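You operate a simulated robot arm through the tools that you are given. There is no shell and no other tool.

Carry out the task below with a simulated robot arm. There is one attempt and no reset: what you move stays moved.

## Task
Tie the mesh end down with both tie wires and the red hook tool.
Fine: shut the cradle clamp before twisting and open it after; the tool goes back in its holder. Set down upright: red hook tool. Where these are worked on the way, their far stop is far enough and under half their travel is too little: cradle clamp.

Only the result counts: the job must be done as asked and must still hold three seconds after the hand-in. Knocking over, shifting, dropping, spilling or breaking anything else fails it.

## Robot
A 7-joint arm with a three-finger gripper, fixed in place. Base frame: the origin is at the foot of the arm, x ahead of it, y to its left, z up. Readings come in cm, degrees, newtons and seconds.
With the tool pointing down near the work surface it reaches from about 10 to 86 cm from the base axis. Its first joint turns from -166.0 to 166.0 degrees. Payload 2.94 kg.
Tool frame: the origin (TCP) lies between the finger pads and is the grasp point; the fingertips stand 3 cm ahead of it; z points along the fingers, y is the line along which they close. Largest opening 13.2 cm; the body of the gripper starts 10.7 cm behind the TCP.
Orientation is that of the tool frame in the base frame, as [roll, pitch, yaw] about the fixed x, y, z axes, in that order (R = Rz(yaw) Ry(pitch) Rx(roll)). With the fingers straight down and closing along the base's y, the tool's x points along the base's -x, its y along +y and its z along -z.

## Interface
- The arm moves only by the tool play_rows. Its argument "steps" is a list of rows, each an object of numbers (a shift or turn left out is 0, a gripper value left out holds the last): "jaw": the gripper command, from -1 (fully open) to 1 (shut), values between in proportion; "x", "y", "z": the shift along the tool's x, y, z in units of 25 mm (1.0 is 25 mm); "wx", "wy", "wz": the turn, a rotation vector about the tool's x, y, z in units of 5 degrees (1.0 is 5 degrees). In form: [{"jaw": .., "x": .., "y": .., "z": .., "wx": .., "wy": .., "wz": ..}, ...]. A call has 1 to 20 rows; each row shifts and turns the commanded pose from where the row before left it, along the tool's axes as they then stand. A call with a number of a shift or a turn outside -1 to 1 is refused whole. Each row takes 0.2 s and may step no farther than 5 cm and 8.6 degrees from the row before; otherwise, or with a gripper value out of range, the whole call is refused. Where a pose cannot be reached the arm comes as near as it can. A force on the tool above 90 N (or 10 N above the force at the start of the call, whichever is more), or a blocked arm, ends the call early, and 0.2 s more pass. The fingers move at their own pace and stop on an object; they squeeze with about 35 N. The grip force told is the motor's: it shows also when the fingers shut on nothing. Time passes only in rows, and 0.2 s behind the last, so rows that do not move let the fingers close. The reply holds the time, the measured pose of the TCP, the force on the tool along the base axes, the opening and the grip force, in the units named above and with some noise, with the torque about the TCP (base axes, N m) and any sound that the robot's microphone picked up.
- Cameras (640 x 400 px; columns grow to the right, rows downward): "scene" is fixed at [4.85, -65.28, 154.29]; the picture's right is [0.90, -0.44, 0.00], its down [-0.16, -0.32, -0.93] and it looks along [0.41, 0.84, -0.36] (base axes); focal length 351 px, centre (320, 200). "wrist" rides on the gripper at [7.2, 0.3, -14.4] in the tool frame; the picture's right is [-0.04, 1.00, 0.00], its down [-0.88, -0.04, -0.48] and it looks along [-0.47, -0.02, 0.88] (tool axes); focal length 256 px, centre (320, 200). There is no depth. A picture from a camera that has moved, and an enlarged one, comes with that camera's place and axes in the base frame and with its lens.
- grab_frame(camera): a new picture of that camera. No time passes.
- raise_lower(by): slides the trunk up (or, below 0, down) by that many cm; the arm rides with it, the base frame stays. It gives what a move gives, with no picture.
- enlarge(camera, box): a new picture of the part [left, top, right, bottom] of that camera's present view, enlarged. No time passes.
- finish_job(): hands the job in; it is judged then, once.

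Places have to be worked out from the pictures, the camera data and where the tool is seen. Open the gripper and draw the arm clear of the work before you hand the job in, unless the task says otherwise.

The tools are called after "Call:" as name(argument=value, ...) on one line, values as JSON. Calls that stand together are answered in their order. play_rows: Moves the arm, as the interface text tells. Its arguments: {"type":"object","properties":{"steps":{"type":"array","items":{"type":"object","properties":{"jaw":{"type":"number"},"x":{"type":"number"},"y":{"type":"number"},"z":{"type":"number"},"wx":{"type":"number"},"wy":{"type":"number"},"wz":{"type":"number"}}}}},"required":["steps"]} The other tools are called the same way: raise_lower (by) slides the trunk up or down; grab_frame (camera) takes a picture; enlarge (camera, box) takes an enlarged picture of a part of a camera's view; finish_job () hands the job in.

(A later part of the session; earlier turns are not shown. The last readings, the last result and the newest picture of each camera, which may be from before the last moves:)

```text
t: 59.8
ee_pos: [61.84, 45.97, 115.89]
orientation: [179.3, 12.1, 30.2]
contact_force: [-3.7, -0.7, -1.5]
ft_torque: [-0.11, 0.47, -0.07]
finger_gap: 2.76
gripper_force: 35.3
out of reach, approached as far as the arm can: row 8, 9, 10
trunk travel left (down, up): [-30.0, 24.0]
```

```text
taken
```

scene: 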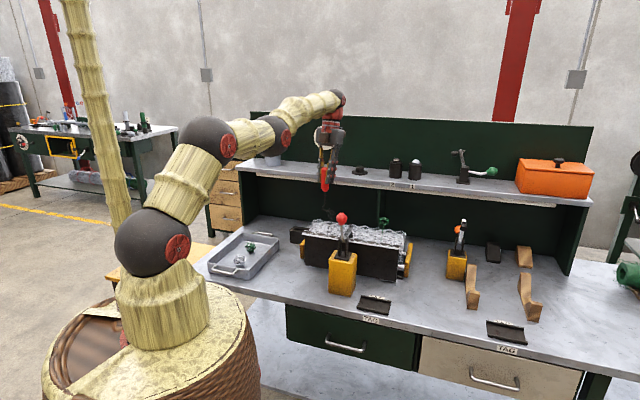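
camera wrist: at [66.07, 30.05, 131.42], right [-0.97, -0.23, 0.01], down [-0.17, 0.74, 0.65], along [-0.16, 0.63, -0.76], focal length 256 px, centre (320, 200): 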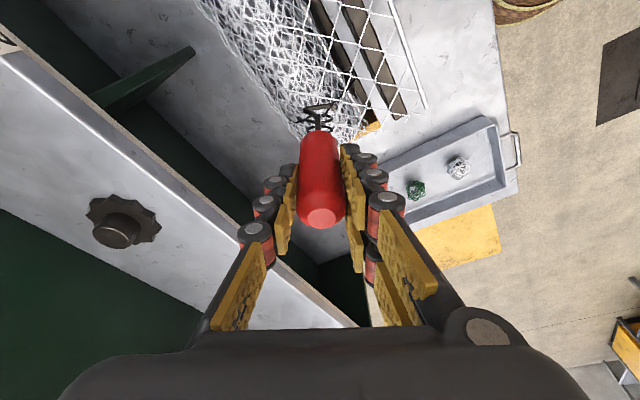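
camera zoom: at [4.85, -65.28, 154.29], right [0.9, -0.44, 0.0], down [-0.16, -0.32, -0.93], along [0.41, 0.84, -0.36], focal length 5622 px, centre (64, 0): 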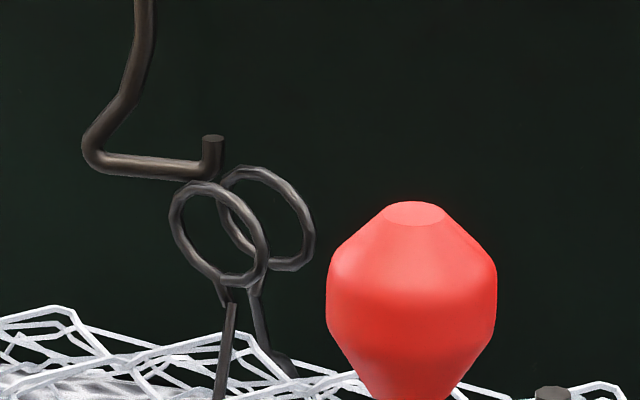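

The arm ran out of reach at yaw ≈27° and the hook slipped off; the loops stay turned (about 70°). Since the loop pair repeats every 180°, I can ratchet. First I raise the hook clear of the loops.

Call:
play_rows(steps=[{"jaw": 1, "x": -0.1, "z": -0.489}, {"x": -0.1, "z": -0.489}, {"x": -0.1, "z": -0.489}, {"wx": 0.208, "wz": 0.978}, {"wx": 0.208, "wz": 0.978}, {"wx": 0.208, "wz": 0.978}, {"wx": 0.208, "wz": 0.978}, {"wx": 0.208, "wz": 0.978}, {}])

Call:
enlarge(camera="wrist", box=[284, 88, 364, 138])

Call:
enlarge(camera="scene", box=[316, 195, 364, 225])

```text
t: 61.8
ee_pos: [61.9, 45.91, 119.62]
orientation: [179.4, 11.7, 5.0]
contact_force: [-0.2, 0.1, -0.1]
ft_torque: [0.04, 0.02, -0.01]
finger_gap: 2.73
gripper_force: 35.0
trunk travel left (down, up): [-30.0, 24.0]
```

```text
8.00 times, centred on (324, 113) of wrist
camera zoom: at [71.73, 46.84, 132.22], right [0.05, -1.0, 0.02], down [-0.76, -0.03, 0.64], along [-0.64, -0.05, -0.76], focal length 2048 px, centre (288, 896)
```

zoom: 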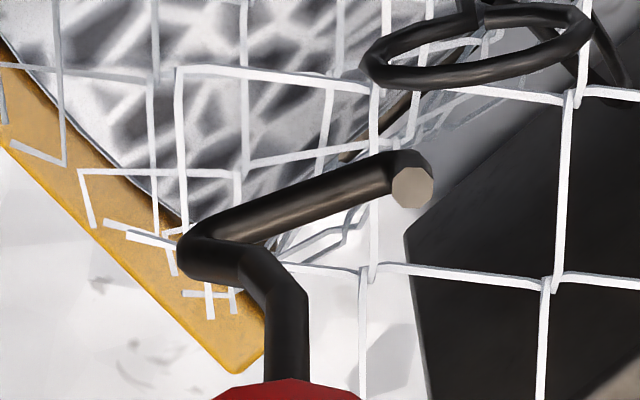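

```text
13.33 times, centred on (340, 210) of scene
camera zoom: at [4.85, -65.28, 154.29], right [0.9, -0.44, 0.0], down [-0.16, -0.32, -0.93], along [0.41, 0.84, -0.36], focal length 4685 px, centre (53, 67)
```

zoom: 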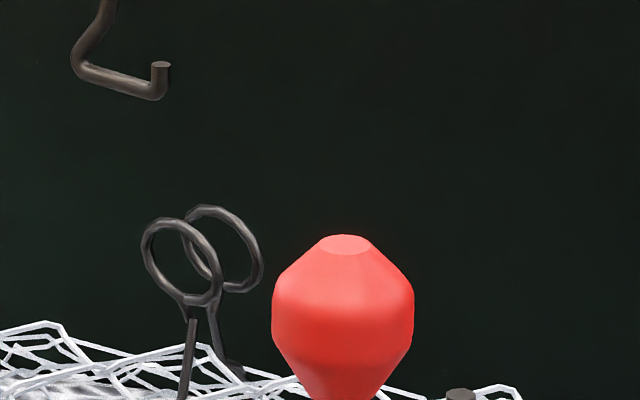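

The loops have turned +91°. The tool slipped ~18° in the grip, which I can account for (prong angle = yaw − 26°). I rotate back to bring the prong parallel to the loops again from the other side (yaw ≈ −181°).

Call:
play_rows(steps=[{"jaw": 1, "wx": 0.208, "wz": 0.978}, {"wx": 0.208, "wz": 0.978}, {"wx": 0.208, "wz": 0.978}, {"wx": 0.208, "wz": 0.978}, {"wx": 0.208, "wz": 0.978}, {"wx": 0.208, "wz": 0.978}, {"wx": 0.208, "wz": 0.978}, {"wx": 0.208, "wz": 0.978}, {"wx": 0.208, "wz": 0.978}, {"wx": 0.208, "wz": 0.978}, {"wx": 0.208, "wz": 0.978}, {"wx": 0.208, "wz": 0.978}, {"wx": 0.208, "wz": 0.978}, {"wx": 0.208, "wz": 0.978}, {"wx": 0.208, "wz": 0.978}, {"wx": 0.208, "wz": 0.978}, {"wx": 0.208, "wz": 0.978}, {"wx": 0.208, "wz": 0.978}, {"wx": 0.208, "wz": 0.978}, {}])

Call:
play_rows(steps=[{"jaw": 1, "wx": 0.208, "wz": 0.978}, {"wx": 0.208, "wz": 0.978}, {"wx": 0.208, "wz": 0.978}, {"wx": 0.208, "wz": 0.978}, {"wx": 0.208, "wz": 0.978}, {"wx": 0.208, "wz": 0.978}, {"wx": 0.208, "wz": 0.978}, {"wx": 0.208, "wz": 0.978}, {"wx": 0.208, "wz": 0.978}, {"wx": 0.208, "wz": 0.978}, {"wx": 0.208, "wz": 0.978}, {"wx": 0.208, "wz": 0.978}, {"wx": 0.208, "wz": 0.978}, {"wx": 0.208, "wz": 0.978}, {"wx": 0.208, "wz": 0.978}, {"wx": 0.208, "wz": 0.978}, {"wx": 0.208, "wz": 0.978}, {"wx": 0.208, "wz": 0.978}, {}])

Call:
grab_frame(camera="wrist")

Call:
enlarge(camera="scene", box=[296, 185, 376, 235])

```text
t: 66.0
ee_pos: [61.79, 45.91, 119.77]
orientation: [-179.7, 11.3, -89.6]
contact_force: [-0.4, -0.2, -1.3]
ft_torque: [-0.02, 0.03, 0.02]
finger_gap: 2.79
gripper_force: 34.6
trunk travel left (down, up): [-30.0, 24.0]
```

```text
t: 70.0
ee_pos: [61.76, 45.98, 119.54]
orientation: [-179.4, 12.3, -179.6]
contact_force: [0.1, -0.1, -1.3]
ft_torque: [0.01, -0.01, -0.05]
finger_gap: 2.77
gripper_force: 35.2
trunk travel left (down, up): [-30.0, 24.0]
```

```text
taken
camera wrist: at [51.66, 46.51, 132.13], right [0.04, 1.0, 0.0], down [0.76, -0.03, 0.65], along [0.65, -0.02, -0.76], focal length 256 px, centre (320, 200)
```

wrist: 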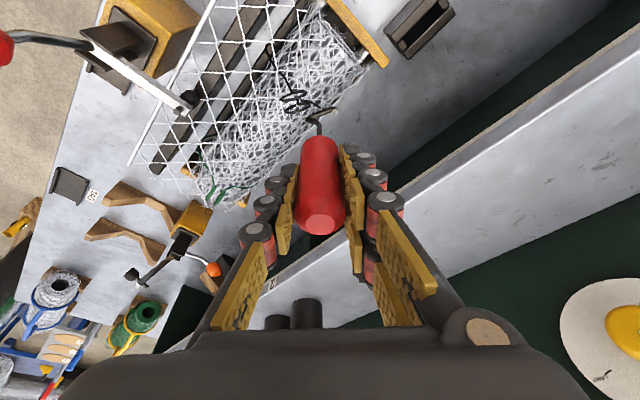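

```text
8.00 times, centred on (336, 210) of scene
camera zoom: at [4.85, -65.28, 154.29], right [0.9, -0.44, 0.0], down [-0.16, -0.32, -0.93], along [0.41, 0.84, -0.36], focal length 2811 px, centre (192, 120)
```

zoom: 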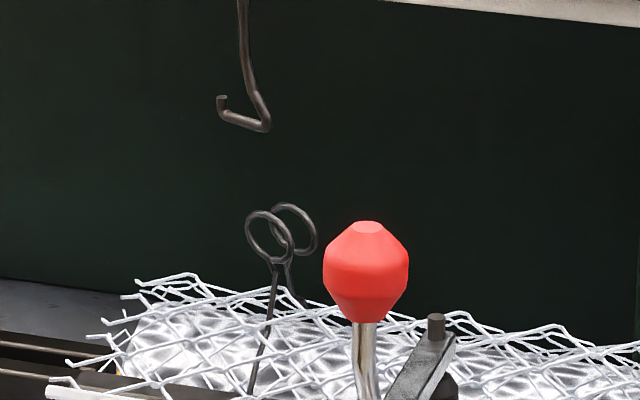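

Clean rotation back. Zooming to measure the prong against the turned loops.

Call:
enlarge(camera="wrist", box=[264, 80, 344, 130])

Call:
enlarge(camera="scene", box=[316, 190, 356, 215])

```text
8.00 times, centred on (304, 105) of wrist
camera zoom: at [51.66, 46.51, 132.13], right [0.04, 1.0, 0.0], down [0.76, -0.03, 0.65], along [0.65, -0.02, -0.76], focal length 2048 px, centre (448, 960)
```

zoom: 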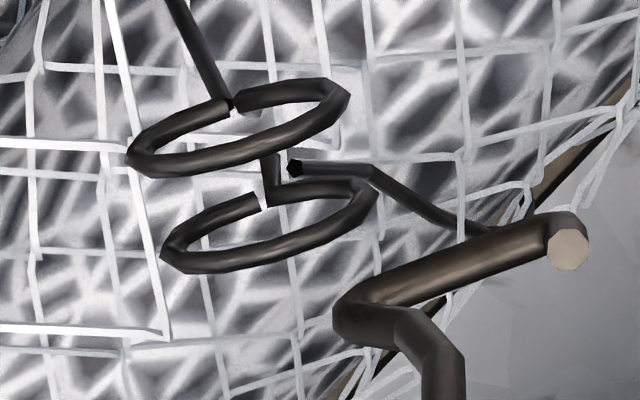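

```text
16.00 times, centred on (336, 202) of scene
camera zoom: at [4.85, -65.28, 154.29], right [0.9, -0.44, 0.0], down [-0.16, -0.32, -0.93], along [0.41, 0.84, -0.36], focal length 5622 px, centre (64, 160)
```

zoom: 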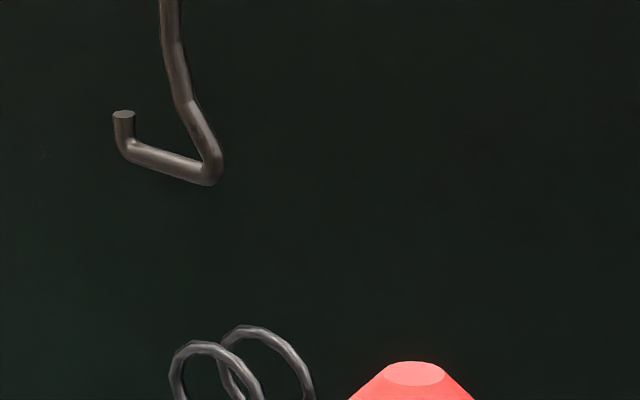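

Prong and loops are parallel. The tool now leans ~2.4° in the grip, so I correct the gripper tilt, move the TCP over the wire's axis (≈ [62.8, 42.85]) and lower to just above the rims.

Call:
play_rows(steps=[{"jaw": 1, "wy": 0.48}, {"x": -0.203, "y": -0.626, "z": 0.035}, {"x": -0.203, "y": -0.626, "z": 0.035}, {"x": 0.075, "z": 0.43}, {"x": 0.076, "z": 0.437}, {}])

Call:
enlarge(camera="wrist", box=[280, 88, 360, 138])

Call:
enlarge(camera="scene", box=[320, 195, 360, 220])

```text
t: 71.3
ee_pos: [62.89, 42.72, 117.39]
orientation: [-179.5, 9.8, -179.5]
contact_force: [-1.0, -0.9, -1.6]
ft_torque: [0.02, -0.01, -0.03]
finger_gap: 2.75
gripper_force: 34.8
trunk travel left (down, up): [-30.0, 24.0]
```

```text
8.00 times, centred on (320, 113) of wrist
camera zoom: at [53.26, 43.28, 130.33], right [0.04, 1.0, 0.0], down [0.78, -0.03, 0.62], along [0.62, -0.02, -0.78], focal length 2048 px, centre (320, 896)
```

zoom: 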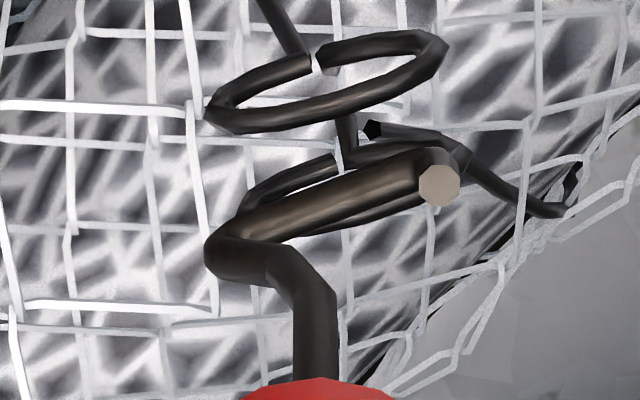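

```text
16.00 times, centred on (340, 208) of scene
camera zoom: at [4.85, -65.28, 154.29], right [0.9, -0.44, 0.0], down [-0.16, -0.32, -0.93], along [0.41, 0.84, -0.36], focal length 5622 px, centre (0, 80)
```

zoom: 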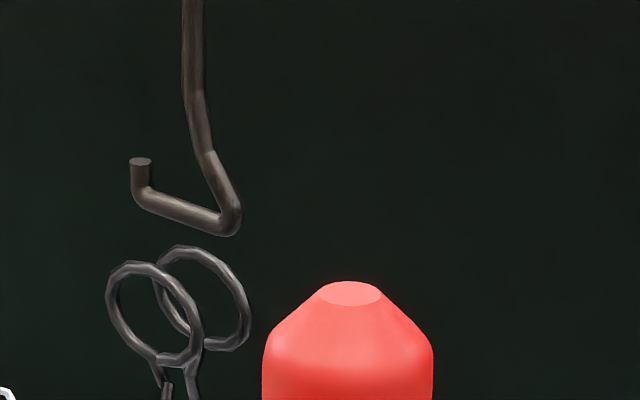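

Accounting for perspective, the bar needs about 0.2 cm toward the front loop and 0.2 cm along itself. I shift and lower into the gap.

Call:
play_rows(steps=[{"jaw": 1, "x": 0.098, "y": 0.053, "z": -0.017}, {"x": 0.02, "z": 0.118}, {"x": 0.02, "z": 0.118}, {"x": 0.02, "z": 0.118}, {"x": 0.02, "z": 0.118}, {"x": 0.02, "z": 0.118}, {}])

Call:
enlarge(camera="wrist", box=[280, 88, 360, 138])

Call:
enlarge(camera="scene", box=[320, 195, 360, 220])

```text
t: 73.0
ee_pos: [62.6, 42.91, 116.47]
orientation: [-179.7, 10.2, -179.6]
contact_force: [-0.3, -4.0, 27.7]
ft_torque: [-0.11, 0.27, -0.02]
finger_gap: 2.78
gripper_force: 34.8
trunk travel left (down, up): [-30.0, 24.0]
```

```text
8.00 times, centred on (320, 113) of wrist
camera zoom: at [52.88, 43.3, 129.3], right [0.04, 1.0, 0.0], down [0.78, -0.03, 0.63], along [0.63, -0.02, -0.78], focal length 2048 px, centre (320, 896)
```

zoom: 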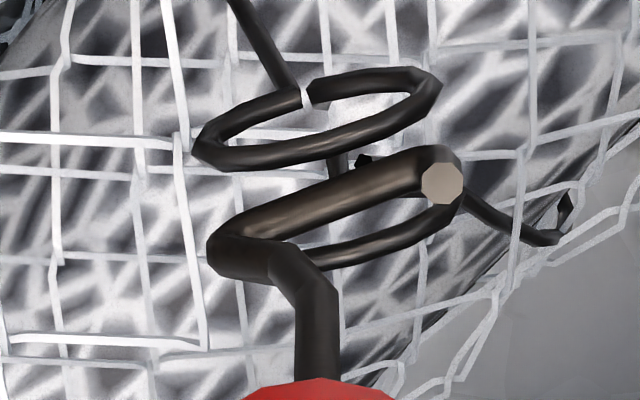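

```text
16.00 times, centred on (340, 208) of scene
camera zoom: at [4.85, -65.28, 154.29], right [0.9, -0.44, 0.0], down [-0.16, -0.32, -0.93], along [0.41, 0.84, -0.36], focal length 5622 px, centre (0, 80)
```

zoom: 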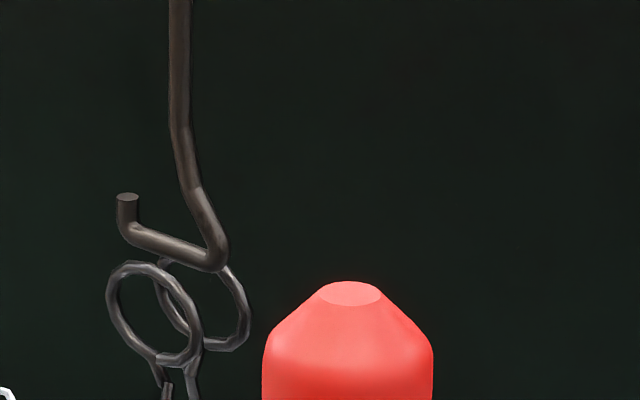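

Contact on a rim near the tip end; the bar is yawed ~6° relative to the loops. I lift, correct the yaw by −6° and lower again.

Call:
play_rows(steps=[{"jaw": 1, "x": -0.05, "z": -0.3}, {"wx": 0.1, "wz": 0.57}, {"wx": 0.1, "wz": 0.57}, {"y": 0.04}, {"x": 0.02, "z": 0.118}, {"x": 0.02, "z": 0.118}, {"x": 0.02, "z": 0.118}, {"x": 0.02, "z": 0.118}, {}])

Call:
enlarge(camera="wrist", box=[280, 88, 360, 138])

Call:
enlarge(camera="scene", box=[320, 195, 360, 220])

```text
t: 75.0
ee_pos: [62.59, 42.91, 115.61]
orientation: [-179.4, 10.0, 174.7]
contact_force: [0.1, -1.4, -1.7]
ft_torque: [0.01, 0.01, 0.01]
finger_gap: 2.76
gripper_force: 35.3
trunk travel left (down, up): [-30.0, 24.0]
```

```text
8.00 times, centred on (320, 113) of wrist
camera zoom: at [53.03, 44.49, 128.44], right [0.14, 0.99, 0.0], down [0.78, -0.11, 0.62], along [0.61, -0.09, -0.78], focal length 2048 px, centre (320, 896)
```

zoom: 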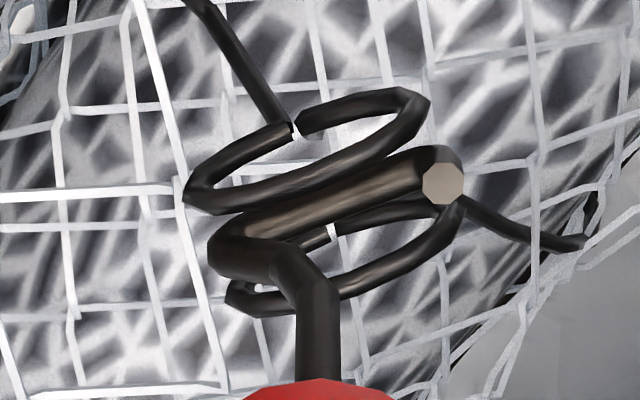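

```text
16.00 times, centred on (340, 208) of scene
camera zoom: at [4.85, -65.28, 154.29], right [0.9, -0.44, 0.0], down [-0.16, -0.32, -0.93], along [0.41, 0.84, -0.36], focal length 5622 px, centre (0, 80)
```

zoom: 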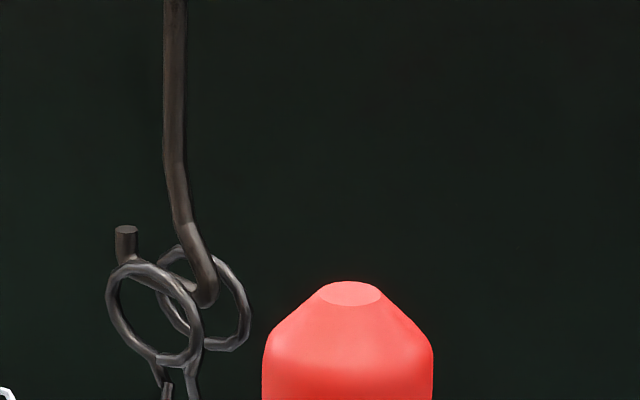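

The bar is in the gap with no contact. I lower another 0.55 cm and turn +15° to confirm the loops follow.

Call:
play_rows(steps=[{"jaw": 1, "x": 0.02, "z": 0.108}, {"x": 0.02, "z": 0.108}, {}, {"wx": -0.172, "wz": -0.985}, {"wx": -0.172, "wz": -0.985}, {"wx": -0.172, "wz": -0.985}, {"wx": -0.172, "wz": -0.985}, {}])

Call:
enlarge(camera="wrist", box=[280, 88, 360, 138])

Call:
enlarge(camera="scene", box=[320, 200, 360, 225])

```text
t: 76.8
ee_pos: [62.61, 43.03, 115.08]
orientation: [-179.4, 9.7, -165.3]
contact_force: [1.7, 0.0, -1.3]
ft_torque: [0.08, -0.24, -0.01]
finger_gap: 2.74
gripper_force: 34.7
trunk travel left (down, up): [-30.0, 24.0]
```

```text
8.00 times, centred on (320, 113) of wrist
camera zoom: at [53.21, 41.16, 127.95], right [-0.21, 0.98, 0.0], down [0.77, 0.17, 0.62], along [0.6, 0.13, -0.79], focal length 2048 px, centre (320, 896)
```

zoom: 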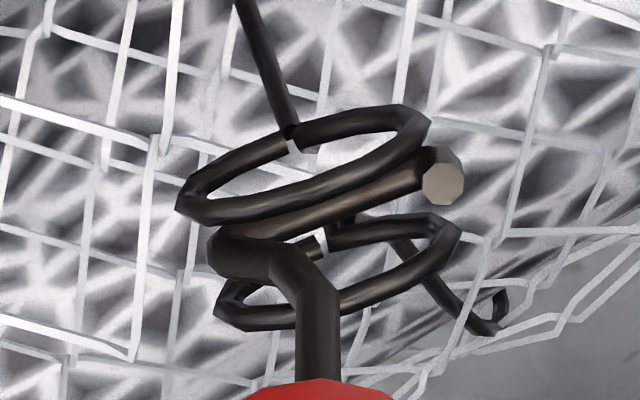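

```text
16.00 times, centred on (340, 212) of scene
camera zoom: at [4.85, -65.28, 154.29], right [0.9, -0.44, 0.0], down [-0.16, -0.32, -0.93], along [0.41, 0.84, -0.36], focal length 5622 px, centre (0, 0)
```

zoom: 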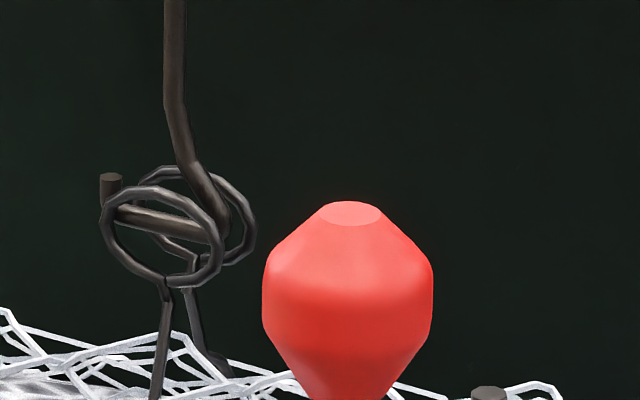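

The loops follow again. I continue twisting 90°.

Call:
play_rows(steps=[{"jaw": 1, "wx": -0.172, "wz": -0.985}, {"wx": -0.172, "wz": -0.985}, {"wx": -0.172, "wz": -0.985}, {"wx": -0.172, "wz": -0.985}, {"wx": -0.172, "wz": -0.985}, {"wx": -0.172, "wz": -0.985}, {"wx": -0.172, "wz": -0.985}, {"wx": -0.172, "wz": -0.985}, {"wx": -0.172, "wz": -0.985}, {"wx": -0.172, "wz": -0.985}, {"wx": -0.172, "wz": -0.985}, {"wx": -0.172, "wz": -0.985}, {"wx": -0.172, "wz": -0.985}, {"wx": -0.172, "wz": -0.985}, {"wx": -0.172, "wz": -0.985}, {"wx": -0.172, "wz": -0.985}, {"wx": -0.172, "wz": -0.985}, {"wx": -0.172, "wz": -0.985}, {}])

Call:
enlarge(camera="wrist", box=[280, 88, 360, 138])

Call:
enlarge(camera="scene", box=[320, 200, 360, 225])

```text
t: 80.8
ee_pos: [62.59, 42.97, 115.11]
orientation: [179.9, 9.4, -75.5]
contact_force: [2.0, 0.6, -0.9]
ft_torque: [0.12, -0.27, -0.1]
finger_gap: 2.75
gripper_force: 35.0
trunk travel left (down, up): [-30.0, 24.0]
```

```text
8.00 times, centred on (320, 113) of wrist
camera zoom: at [64.7, 33.93, 128.04], right [-0.98, -0.21, 0.01], down [-0.16, 0.77, 0.61], along [-0.14, 0.6, -0.79], focal length 2048 px, centre (320, 896)
```

zoom: 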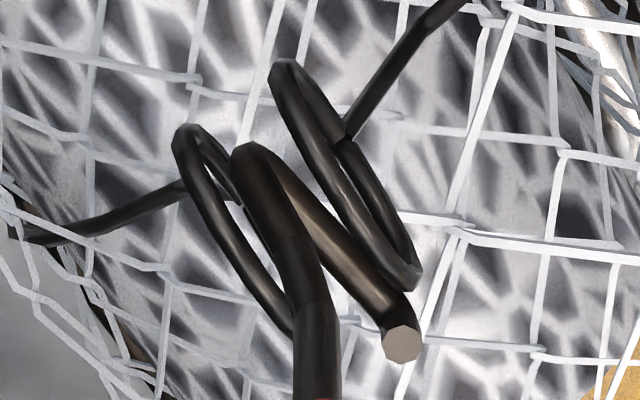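

```text
16.00 times, centred on (340, 212) of scene
camera zoom: at [4.85, -65.28, 154.29], right [0.9, -0.44, 0.0], down [-0.16, -0.32, -0.93], along [0.41, 0.84, -0.36], focal length 5622 px, centre (0, 0)
```

zoom: 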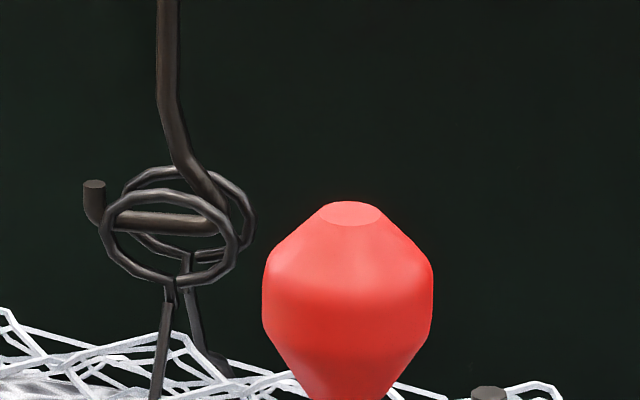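

The gripper turned 90° but loops and prong only ~30°: the handle is slipping in the fingers, so the wire is now resisting (total ≈120°). I turn a further 15° and check whether the loops still move.

Call:
play_rows(steps=[{"jaw": 1, "wx": -0.086, "wz": -0.49}, {"wx": -0.086, "wz": -0.49}, {"wx": -0.086, "wz": -0.49}, {"wx": -0.086, "wz": -0.49}, {"wx": -0.086, "wz": -0.49}, {"wx": -0.086, "wz": -0.49}])

Call:
enlarge(camera="scene", box=[320, 200, 360, 225])

Call:
grab_frame(camera="wrist")

Call:
enlarge(camera="scene", box=[300, 140, 380, 190])

```text
t: 82.2
ee_pos: [62.51, 43.09, 115.06]
orientation: [179.7, 9.5, -60.5]
contact_force: [0.8, -0.3, 0.1]
ft_torque: [0.0, 0.03, -0.49]
finger_gap: 2.86
gripper_force: 34.5
trunk travel left (down, up): [-30.0, 24.0]
```

```text
16.00 times, centred on (340, 212) of scene
camera zoom: at [4.85, -65.28, 154.29], right [0.9, -0.44, 0.0], down [-0.16, -0.32, -0.93], along [0.41, 0.84, -0.36], focal length 5622 px, centre (0, 0)
```

zoom: 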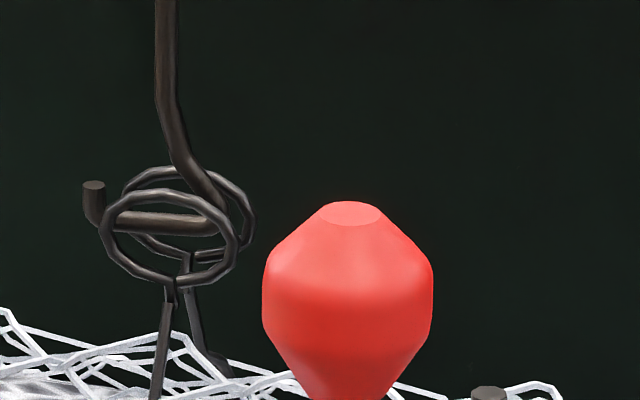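

```text
taken
camera wrist: at [66.97, 34.78, 128.03], right [-0.89, -0.45, 0.01], down [-0.35, 0.71, 0.61], along [-0.29, 0.54, -0.79], focal length 256 px, centre (320, 200)
```

wrist: 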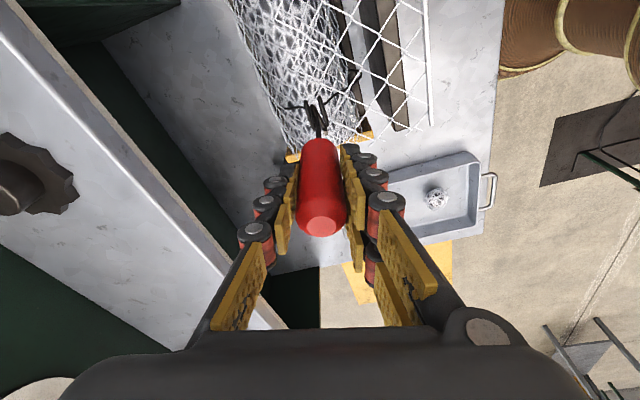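

```text
8.00 times, centred on (340, 165) of scene
camera zoom: at [4.85, -65.28, 154.29], right [0.9, -0.44, 0.0], down [-0.16, -0.32, -0.93], along [0.41, 0.84, -0.36], focal length 2811 px, centre (160, 480)
```

zoom: 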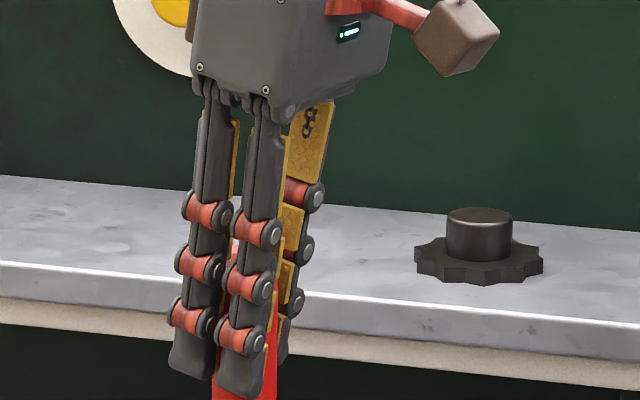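

The loops did not move at all under 0.49 N·m: black is hard against its stop (≈120° of twist). I lift the hook straight out and look at the wire and at how the tool now sits in the grip.

Call:
play_rows(steps=[{"jaw": 1, "wx": 0.06, "wz": 0.35}, {"x": -0.04, "z": -0.24}, {"x": -0.08, "z": -0.49}, {"x": -0.08, "z": -0.49}, {"x": -0.08, "z": -0.49}, {}])

Call:
enlarge(camera="scene", box=[308, 185, 356, 215])

Call:
enlarge(camera="scene", box=[300, 195, 380, 245])

Call:
enlarge(camera="wrist", box=[270, 80, 370, 142])

```text
t: 83.5
ee_pos: [62.6, 43.03, 119.39]
orientation: [179.7, 9.5, -62.5]
contact_force: [0.4, 0.1, -1.6]
ft_torque: [0.0, -0.01, 0.01]
finger_gap: 2.83
gripper_force: 35.2
trunk travel left (down, up): [-30.0, 24.0]
```

```text
13.33 times, centred on (332, 200) of scene
camera zoom: at [4.85, -65.28, 154.29], right [0.9, -0.44, 0.0], down [-0.16, -0.32, -0.93], along [0.41, 0.84, -0.36], focal length 4685 px, centre (160, 200)
```

zoom: 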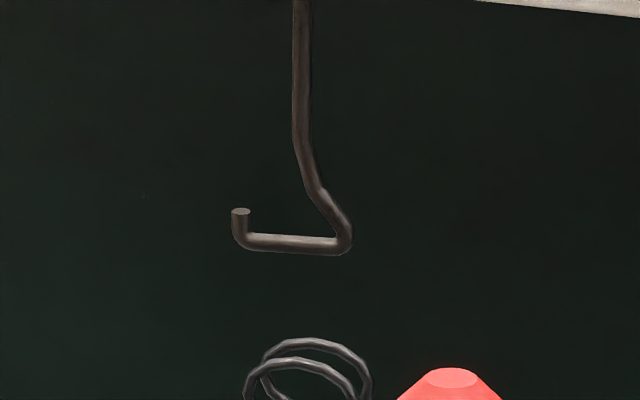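

```text
8.00 times, centred on (340, 220) of scene
camera zoom: at [4.85, -65.28, 154.29], right [0.9, -0.44, 0.0], down [-0.16, -0.32, -0.93], along [0.41, 0.84, -0.36], focal length 2811 px, centre (160, 40)
```

zoom: 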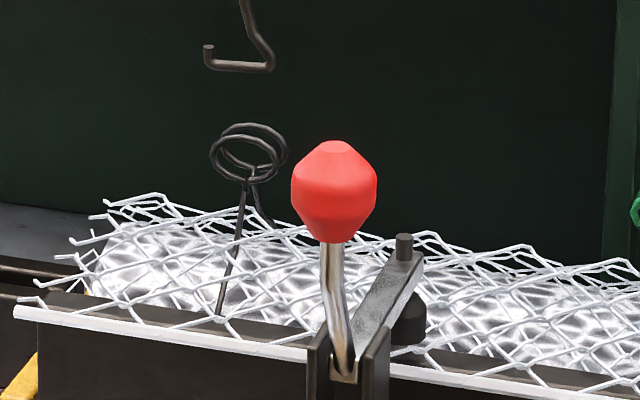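

```text
6.40 times, centred on (320, 111) of wrist
camera zoom: at [66.76, 34.67, 132.35], right [-0.91, -0.42, 0.01], down [-0.33, 0.72, 0.61], along [-0.27, 0.55, -0.79], focal length 1638 px, centre (320, 770)
```

zoom: 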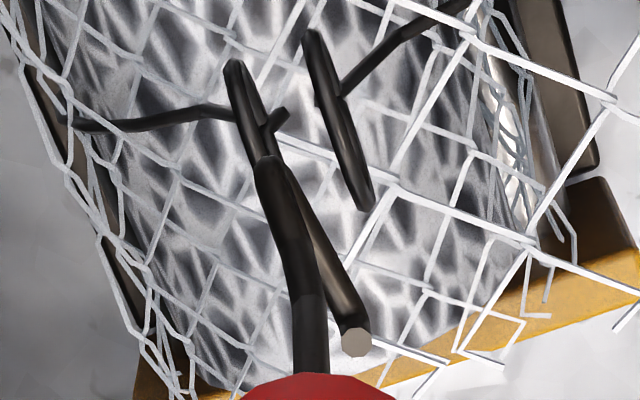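

Hook and tool are still upright and the black wire stays put. The prong (tip toward −u) is already parallel to the green loops, so I carry it at this height over to the green wire.

Call:
play_rows(steps=[{"jaw": 1, "x": 0.764, "y": -0.251, "z": -0.128}, {"x": 0.764, "y": -0.251, "z": -0.128}, {"x": 0.764, "y": -0.251, "z": -0.128}, {"x": 0.764, "y": -0.251, "z": -0.128}, {"x": 0.764, "y": -0.251, "z": -0.128}, {"x": 0.764, "y": -0.251, "z": -0.128}, {"x": 0.764, "y": -0.251, "z": -0.128}, {"x": 0.764, "y": -0.251, "z": -0.128}, {"x": 0.764, "y": -0.251, "z": -0.128}, {"x": 0.764, "y": -0.251, "z": -0.128}, {}])

Call:
grab_frame(camera="wrist")

Call:
enlarge(camera="scene", box=[360, 200, 400, 225])

Call:
grab_frame(camera="scene")

```text
t: 86.0
ee_pos: [77.2, 28.79, 119.47]
orientation: [179.7, 9.4, -62.4]
contact_force: [-0.5, -0.4, -1.2]
ft_torque: [0.01, 0.02, 0.03]
finger_gap: 2.87
gripper_force: 35.3
trunk travel left (down, up): [-30.0, 24.0]
```

```text
taken
camera wrist: at [81.34, 20.41, 132.38], right [-0.91, -0.43, 0.01], down [-0.33, 0.72, 0.61], along [-0.27, 0.55, -0.79], focal length 256 px, centre (320, 200)
```

wrist: 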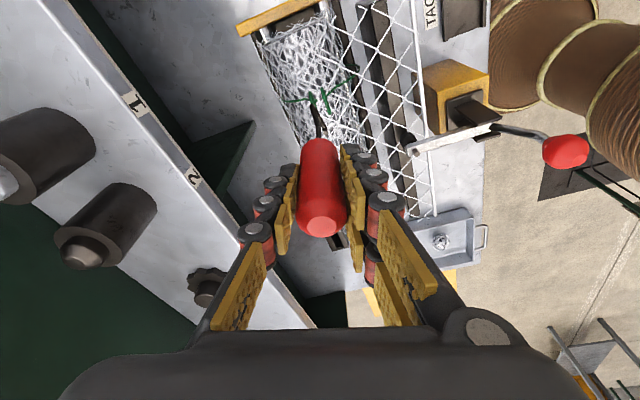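

```text
16.00 times, centred on (380, 212) of scene
camera zoom: at [4.85, -65.28, 154.29], right [0.9, -0.44, 0.0], down [-0.16, -0.32, -0.93], along [0.41, 0.84, -0.36], focal length 5622 px, centre (-640, 0)
```

zoom: 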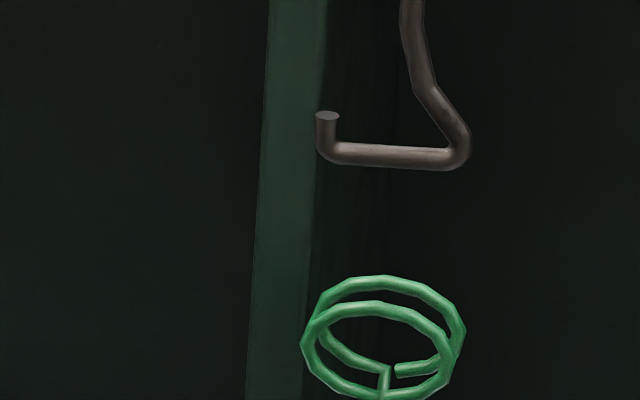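

```text
taken
```

scene: 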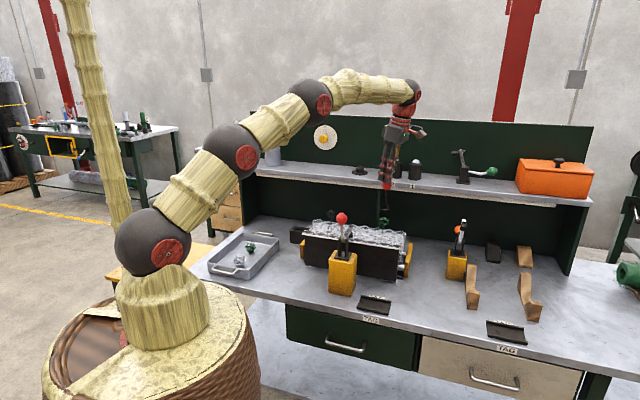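

Over the green wire, well within reach. Zooming in the wrist view to compare prong and loop directions.

Call:
enlarge(camera="wrist", box=[280, 80, 360, 130])

```text
8.00 times, centred on (320, 105) of wrist
camera zoom: at [81.34, 20.41, 132.38], right [-0.91, -0.43, 0.01], down [-0.33, 0.72, 0.61], along [-0.27, 0.55, -0.79], focal length 2048 px, centre (320, 960)
```

zoom: 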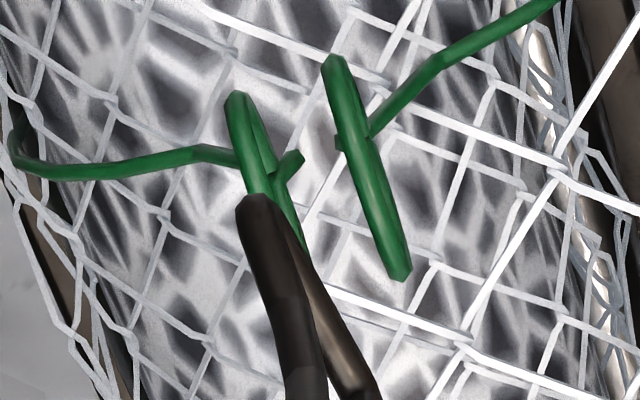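

Call:
enlarge(camera="wrist", box=[290, 90, 354, 140])

```text
8.00 times, centred on (322, 115) of wrist
camera zoom: at [81.34, 20.41, 132.38], right [-0.91, -0.43, 0.01], down [-0.33, 0.72, 0.61], along [-0.27, 0.55, -0.79], focal length 2048 px, centre (304, 880)
```

zoom: 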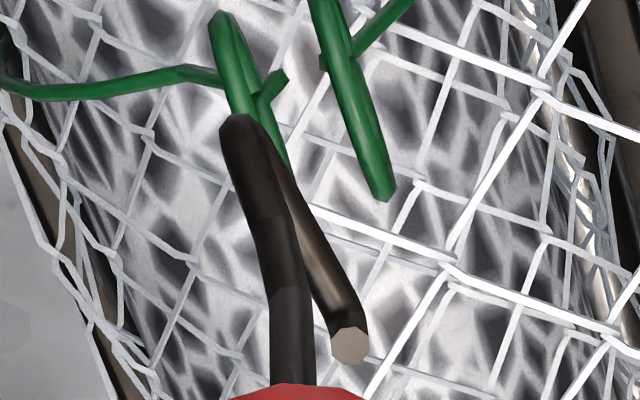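

The prong is ~10° off the green loops' plane and slightly forward. I rotate −10.7°, shift 0.4 cm back, and lower to just above the rims for a closer check.

Call:
play_rows(steps=[{"jaw": 1, "wx": 0.116, "wz": 0.704}, {"wx": 0.116, "wz": 0.704}, {"wx": 0.116, "wz": 0.704}, {"x": -0.04, "y": -0.16, "z": 0.007}, {"x": 0.06, "z": 0.362}, {"x": 0.06, "z": 0.362}, {"x": 0.06, "z": 0.362}, {}])

Call:
enlarge(camera="wrist", box=[284, 92, 364, 142])

Call:
enlarge(camera="scene", box=[364, 203, 404, 228])

```text
t: 87.8
ee_pos: [77.4, 28.96, 116.71]
orientation: [179.7, 9.3, -73.0]
contact_force: [0.2, -0.1, -0.7]
ft_torque: [-0.03, 0.01, 0.05]
finger_gap: 2.82
gripper_force: 35.0
trunk travel left (down, up): [-30.0, 24.0]
```

```text
8.00 times, centred on (324, 117) of wrist
camera zoom: at [80.02, 19.97, 129.6], right [-0.97, -0.25, 0.01], down [-0.19, 0.77, 0.61], along [-0.16, 0.59, -0.79], focal length 2048 px, centre (288, 864)
```

zoom: 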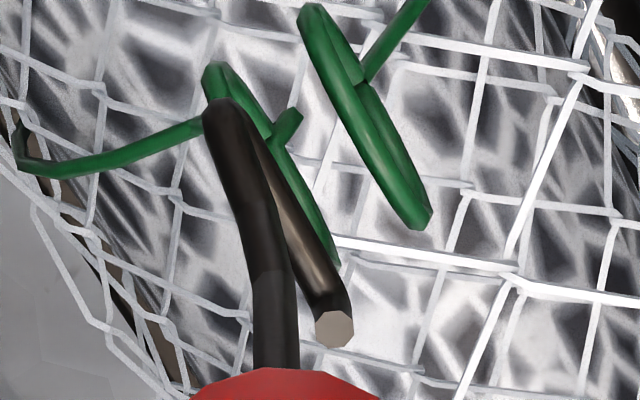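

```text
16.00 times, centred on (384, 216) of scene
camera zoom: at [4.85, -65.28, 154.29], right [0.9, -0.44, 0.0], down [-0.16, -0.32, -0.93], along [0.41, 0.84, -0.36], focal length 5622 px, centre (-704, -48)
```

zoom: 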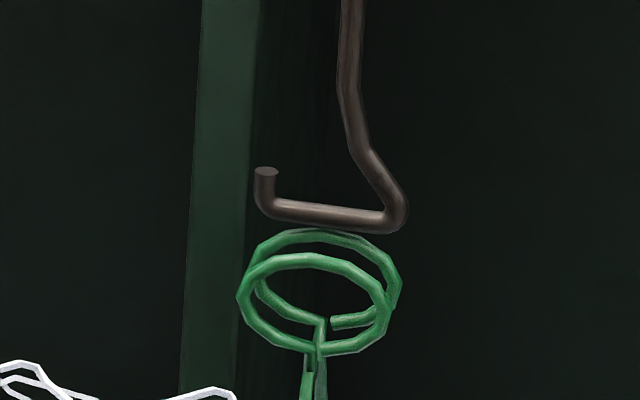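

At close range the bar is ~0.55 cm too far back relative to the gap. I shift forward and lower in gently.

Call:
play_rows(steps=[{"jaw": 1, "x": 0.102, "y": 0.194, "z": -0.017}, {}, {"x": 0.013, "z": 0.079}, {"x": 0.013, "z": 0.079}, {"x": 0.013, "z": 0.079}, {"x": 0.013, "z": 0.079}, {"x": 0.013, "z": 0.079}, {}])

Call:
enlarge(camera="wrist", box=[284, 92, 364, 142])

Call:
enlarge(camera="scene", box=[364, 203, 404, 228])

```text
t: 89.5
ee_pos: [77.16, 28.55, 115.71]
orientation: [179.7, 9.3, -73.1]
contact_force: [-0.1, -0.3, -1.3]
ft_torque: [0.0, 0.01, 0.03]
finger_gap: 2.84
gripper_force: 35.3
trunk travel left (down, up): [-30.0, 24.0]
```

```text
8.00 times, centred on (324, 117) of wrist
camera zoom: at [79.64, 19.61, 128.59], right [-0.97, -0.25, 0.01], down [-0.19, 0.77, 0.61], along [-0.16, 0.59, -0.79], focal length 2048 px, centre (288, 864)
```

zoom: 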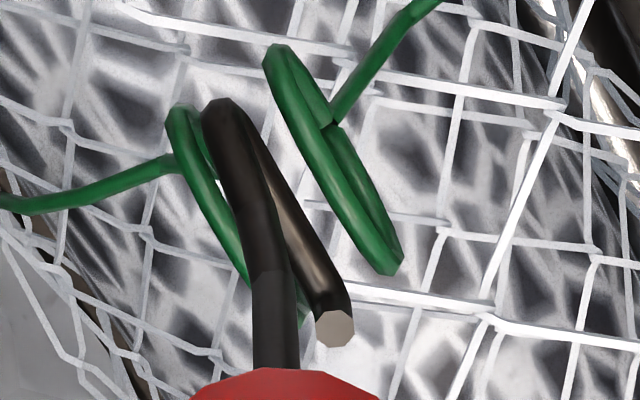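

```text
16.00 times, centred on (384, 216) of scene
camera zoom: at [4.85, -65.28, 154.29], right [0.9, -0.44, 0.0], down [-0.16, -0.32, -0.93], along [0.41, 0.84, -0.36], focal length 5622 px, centre (-704, -48)
```

zoom: 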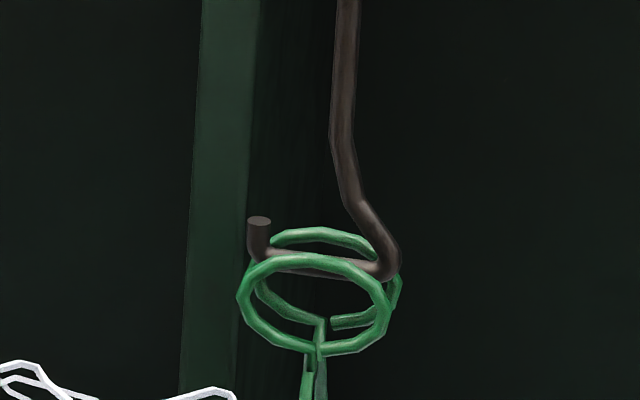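

The bar is in the green gap without contact. I lower another 0.6 cm and test-turn −10° to see whether that direction is blocked or free.

Call:
play_rows(steps=[{"jaw": 1, "x": 0.02, "z": 0.118}, {"x": 0.02, "z": 0.118}, {}, {"wx": 0.08, "wz": 0.49}, {"wx": 0.08, "wz": 0.49}, {"wx": 0.08, "wz": 0.49}, {"wx": 0.08, "wz": 0.49}, {}])

Call:
enlarge(camera="wrist", box=[284, 92, 364, 142])

Call:
enlarge(camera="scene", box=[364, 203, 404, 228])

```text
t: 91.3
ee_pos: [77.23, 28.4, 115.14]
orientation: [179.6, 9.4, -83.1]
contact_force: [-1.0, -1.1, 0.0]
ft_torque: [-0.08, 0.08, 0.0]
finger_gap: 2.82
gripper_force: 35.1
trunk travel left (down, up): [-30.0, 24.0]
```

```text
8.00 times, centred on (324, 117) of wrist
camera zoom: at [77.99, 19.29, 128.03], right [-1.0, -0.08, 0.01], down [-0.06, 0.79, 0.61], along [-0.06, 0.61, -0.79], focal length 2048 px, centre (288, 864)
```

zoom: 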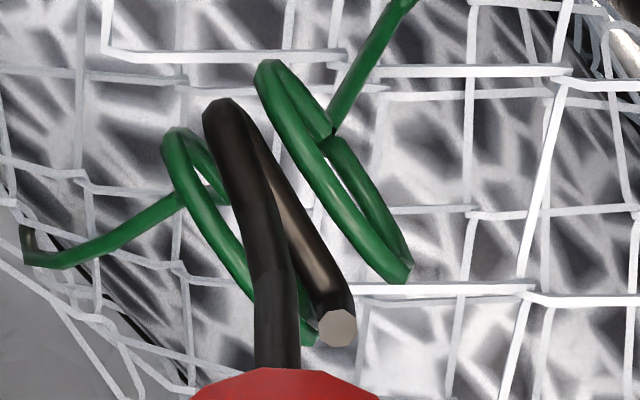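

```text
16.00 times, centred on (384, 216) of scene
camera zoom: at [4.85, -65.28, 154.29], right [0.9, -0.44, 0.0], down [-0.16, -0.32, -0.93], along [0.41, 0.84, -0.36], focal length 5622 px, centre (-704, -48)
```

zoom: 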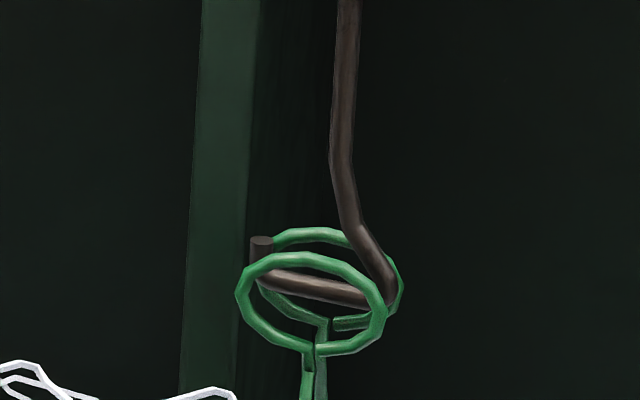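

Within the slack so far. I turn another −15°.

Call:
play_rows(steps=[{"jaw": 1, "wx": 0.08, "wz": 0.49}, {"wx": 0.08, "wz": 0.49}, {"wx": 0.08, "wz": 0.49}, {"wx": 0.08, "wz": 0.49}, {"wx": 0.08, "wz": 0.49}, {"wx": 0.08, "wz": 0.49}, {}])

Call:
enlarge(camera="wrist", box=[284, 92, 364, 142])

Call:
enlarge(camera="scene", box=[364, 203, 404, 228])

```text
t: 93.0
ee_pos: [77.01, 28.63, 115.11]
orientation: [179.6, 9.2, -98.0]
contact_force: [-1.8, -1.2, -1.0]
ft_torque: [-0.12, 0.16, 0.0]
finger_gap: 2.82
gripper_force: 35.3
trunk travel left (down, up): [-30.0, 24.0]
```

```text
8.00 times, centred on (324, 117) of wrist
camera zoom: at [75.53, 19.44, 128.05], right [-0.98, 0.18, 0.01], down [0.15, 0.78, 0.61], along [0.1, 0.6, -0.79], focal length 2048 px, centre (288, 864)
```

zoom: 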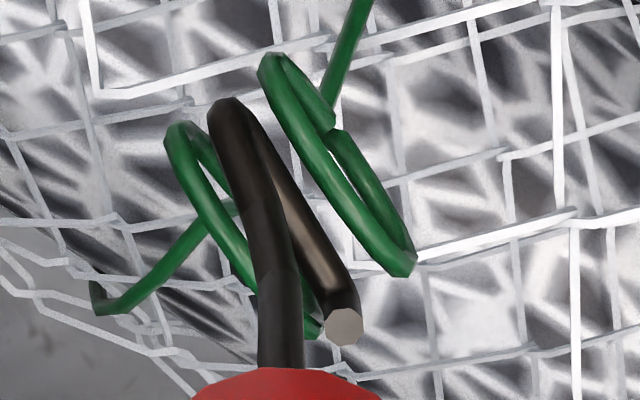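

```text
16.00 times, centred on (384, 216) of scene
camera zoom: at [4.85, -65.28, 154.29], right [0.9, -0.44, 0.0], down [-0.16, -0.32, -0.93], along [0.41, 0.84, -0.36], focal length 5622 px, centre (-704, -48)
```

zoom: 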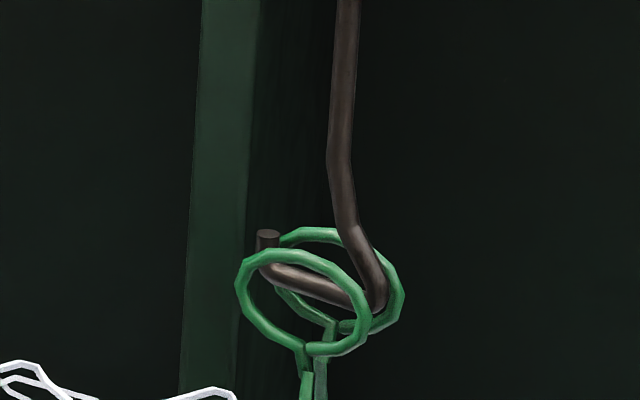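

The green loops follow in this direction too, so either sense works. I keep twisting green in the − direction (it stays in good reach).

Call:
play_rows(steps=[{"jaw": 1, "wx": 0.163, "wz": 0.987}, {"wx": 0.163, "wz": 0.987}, {"wx": 0.163, "wz": 0.987}, {"wx": 0.163, "wz": 0.987}, {"wx": 0.163, "wz": 0.987}, {"wx": 0.163, "wz": 0.987}, {"wx": 0.163, "wz": 0.987}, {"wx": 0.163, "wz": 0.987}, {"wx": 0.163, "wz": 0.987}, {"wx": 0.163, "wz": 0.987}, {}])

Call:
enlarge(camera="wrist", box=[284, 92, 364, 142])

Call:
enlarge(camera="scene", box=[364, 203, 404, 228])

```text
t: 95.3
ee_pos: [77.2, 28.6, 115.0]
orientation: [-180.0, 9.0, -147.9]
contact_force: [-2.2, 1.0, -2.1]
ft_torque: [0.08, 0.28, 0.0]
finger_gap: 2.76
gripper_force: 34.7
trunk travel left (down, up): [-30.0, 24.0]
```

```text
8.00 times, centred on (324, 117) of wrist
camera zoom: at [68.93, 24.03, 128.05], right [-0.49, 0.87, 0.01], down [0.69, 0.39, 0.61], along [0.53, 0.31, -0.79], focal length 2048 px, centre (288, 864)
```

zoom: 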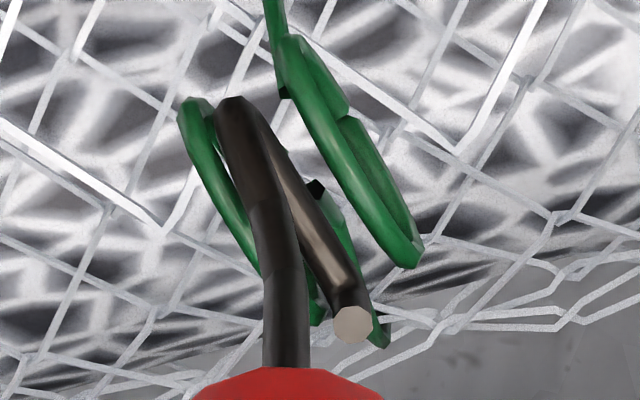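

```text
16.00 times, centred on (384, 216) of scene
camera zoom: at [4.85, -65.28, 154.29], right [0.9, -0.44, 0.0], down [-0.16, -0.32, -0.93], along [0.41, 0.84, -0.36], focal length 5622 px, centre (-704, -48)
```

zoom: 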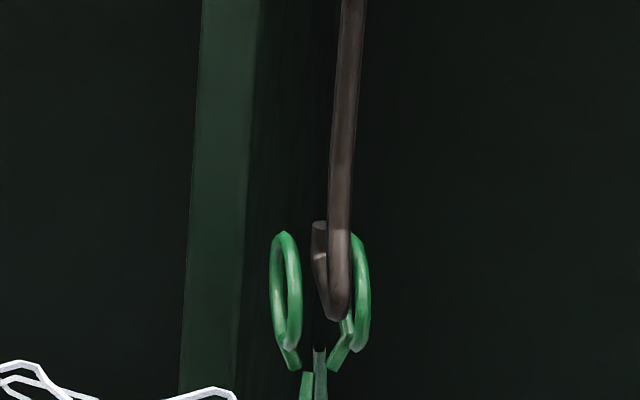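

Following cleanly, ~68° so far. Continuing.

Call:
play_rows(steps=[{"jaw": 1, "wx": 0.163, "wz": 0.987}, {"wx": 0.163, "wz": 0.987}, {"wx": 0.163, "wz": 0.987}, {"wx": 0.163, "wz": 0.987}, {"wx": 0.163, "wz": 0.987}, {"wx": 0.163, "wz": 0.987}, {"wx": 0.163, "wz": 0.987}, {"wx": 0.163, "wz": 0.987}, {}])

Call:
enlarge(camera="wrist", box=[284, 92, 364, 142])

Call:
enlarge(camera="scene", box=[364, 203, 404, 228])

```text
t: 97.3
ee_pos: [77.17, 28.67, 115.2]
orientation: [-179.9, 9.3, 172.0]
contact_force: [-0.3, 3.0, -0.9]
ft_torque: [0.27, 0.12, -0.01]
finger_gap: 2.83
gripper_force: 34.9
trunk travel left (down, up): [-30.0, 24.0]
```

```text
8.00 times, centred on (324, 117) of wrist
camera zoom: at [67.83, 30.44, 128.06], right [0.18, 0.98, 0.0], down [0.78, -0.14, 0.61], along [0.6, -0.11, -0.79], focal length 2048 px, centre (288, 864)
```

zoom: 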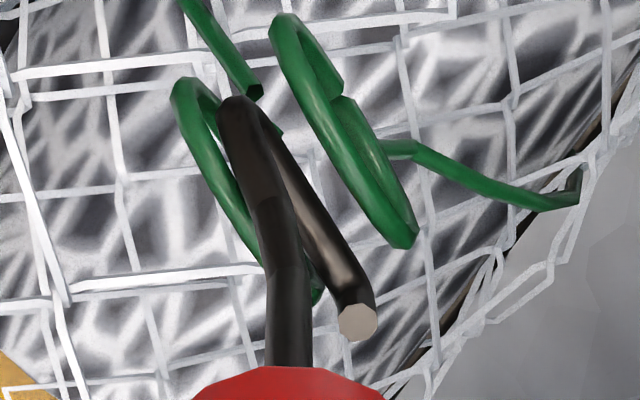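

```text
16.00 times, centred on (384, 216) of scene
camera zoom: at [4.85, -65.28, 154.29], right [0.9, -0.44, 0.0], down [-0.16, -0.32, -0.93], along [0.41, 0.84, -0.36], focal length 5622 px, centre (-704, -48)
```

zoom: 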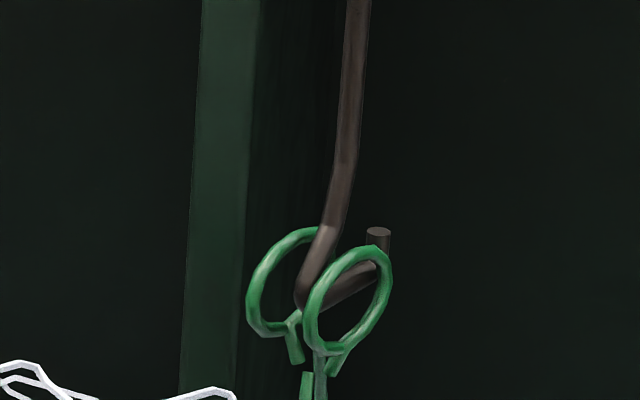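

Around −110° and still free. Another −20°, checking for the stop.

Call:
play_rows(steps=[{"jaw": 1, "wx": 0.163, "wz": 0.987}, {"wx": 0.163, "wz": 0.987}, {"wx": 0.163, "wz": 0.987}, {"wx": 0.163, "wz": 0.987}])

Call:
enlarge(camera="wrist", box=[284, 92, 364, 142])

Call:
enlarge(camera="scene", box=[364, 203, 404, 228])

```text
t: 98.3
ee_pos: [77.13, 28.61, 115.07]
orientation: [-179.7, 9.4, 152.1]
contact_force: [-1.7, 3.3, -2.3]
ft_torque: [0.38, 0.06, 0.06]
finger_gap: 2.8
gripper_force: 34.9
trunk travel left (down, up): [-30.0, 24.0]
```

```text
8.00 times, centred on (324, 117) of wrist
camera zoom: at [68.94, 33.56, 128.04], right [0.51, 0.86, 0.0], down [0.68, -0.4, 0.61], along [0.53, -0.31, -0.79], focal length 2048 px, centre (288, 864)
```

zoom: 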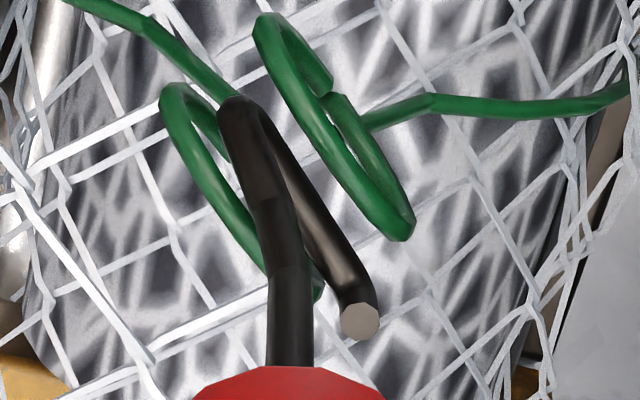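

```text
16.00 times, centred on (384, 216) of scene
camera zoom: at [4.85, -65.28, 154.29], right [0.9, -0.44, 0.0], down [-0.16, -0.32, -0.93], along [0.41, 0.84, -0.36], focal length 5622 px, centre (-704, -48)
```

zoom: 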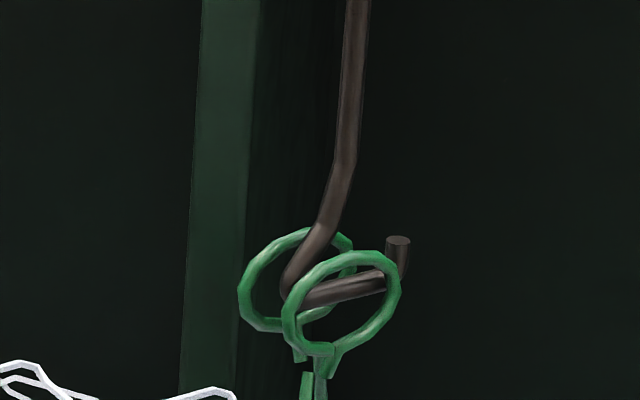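

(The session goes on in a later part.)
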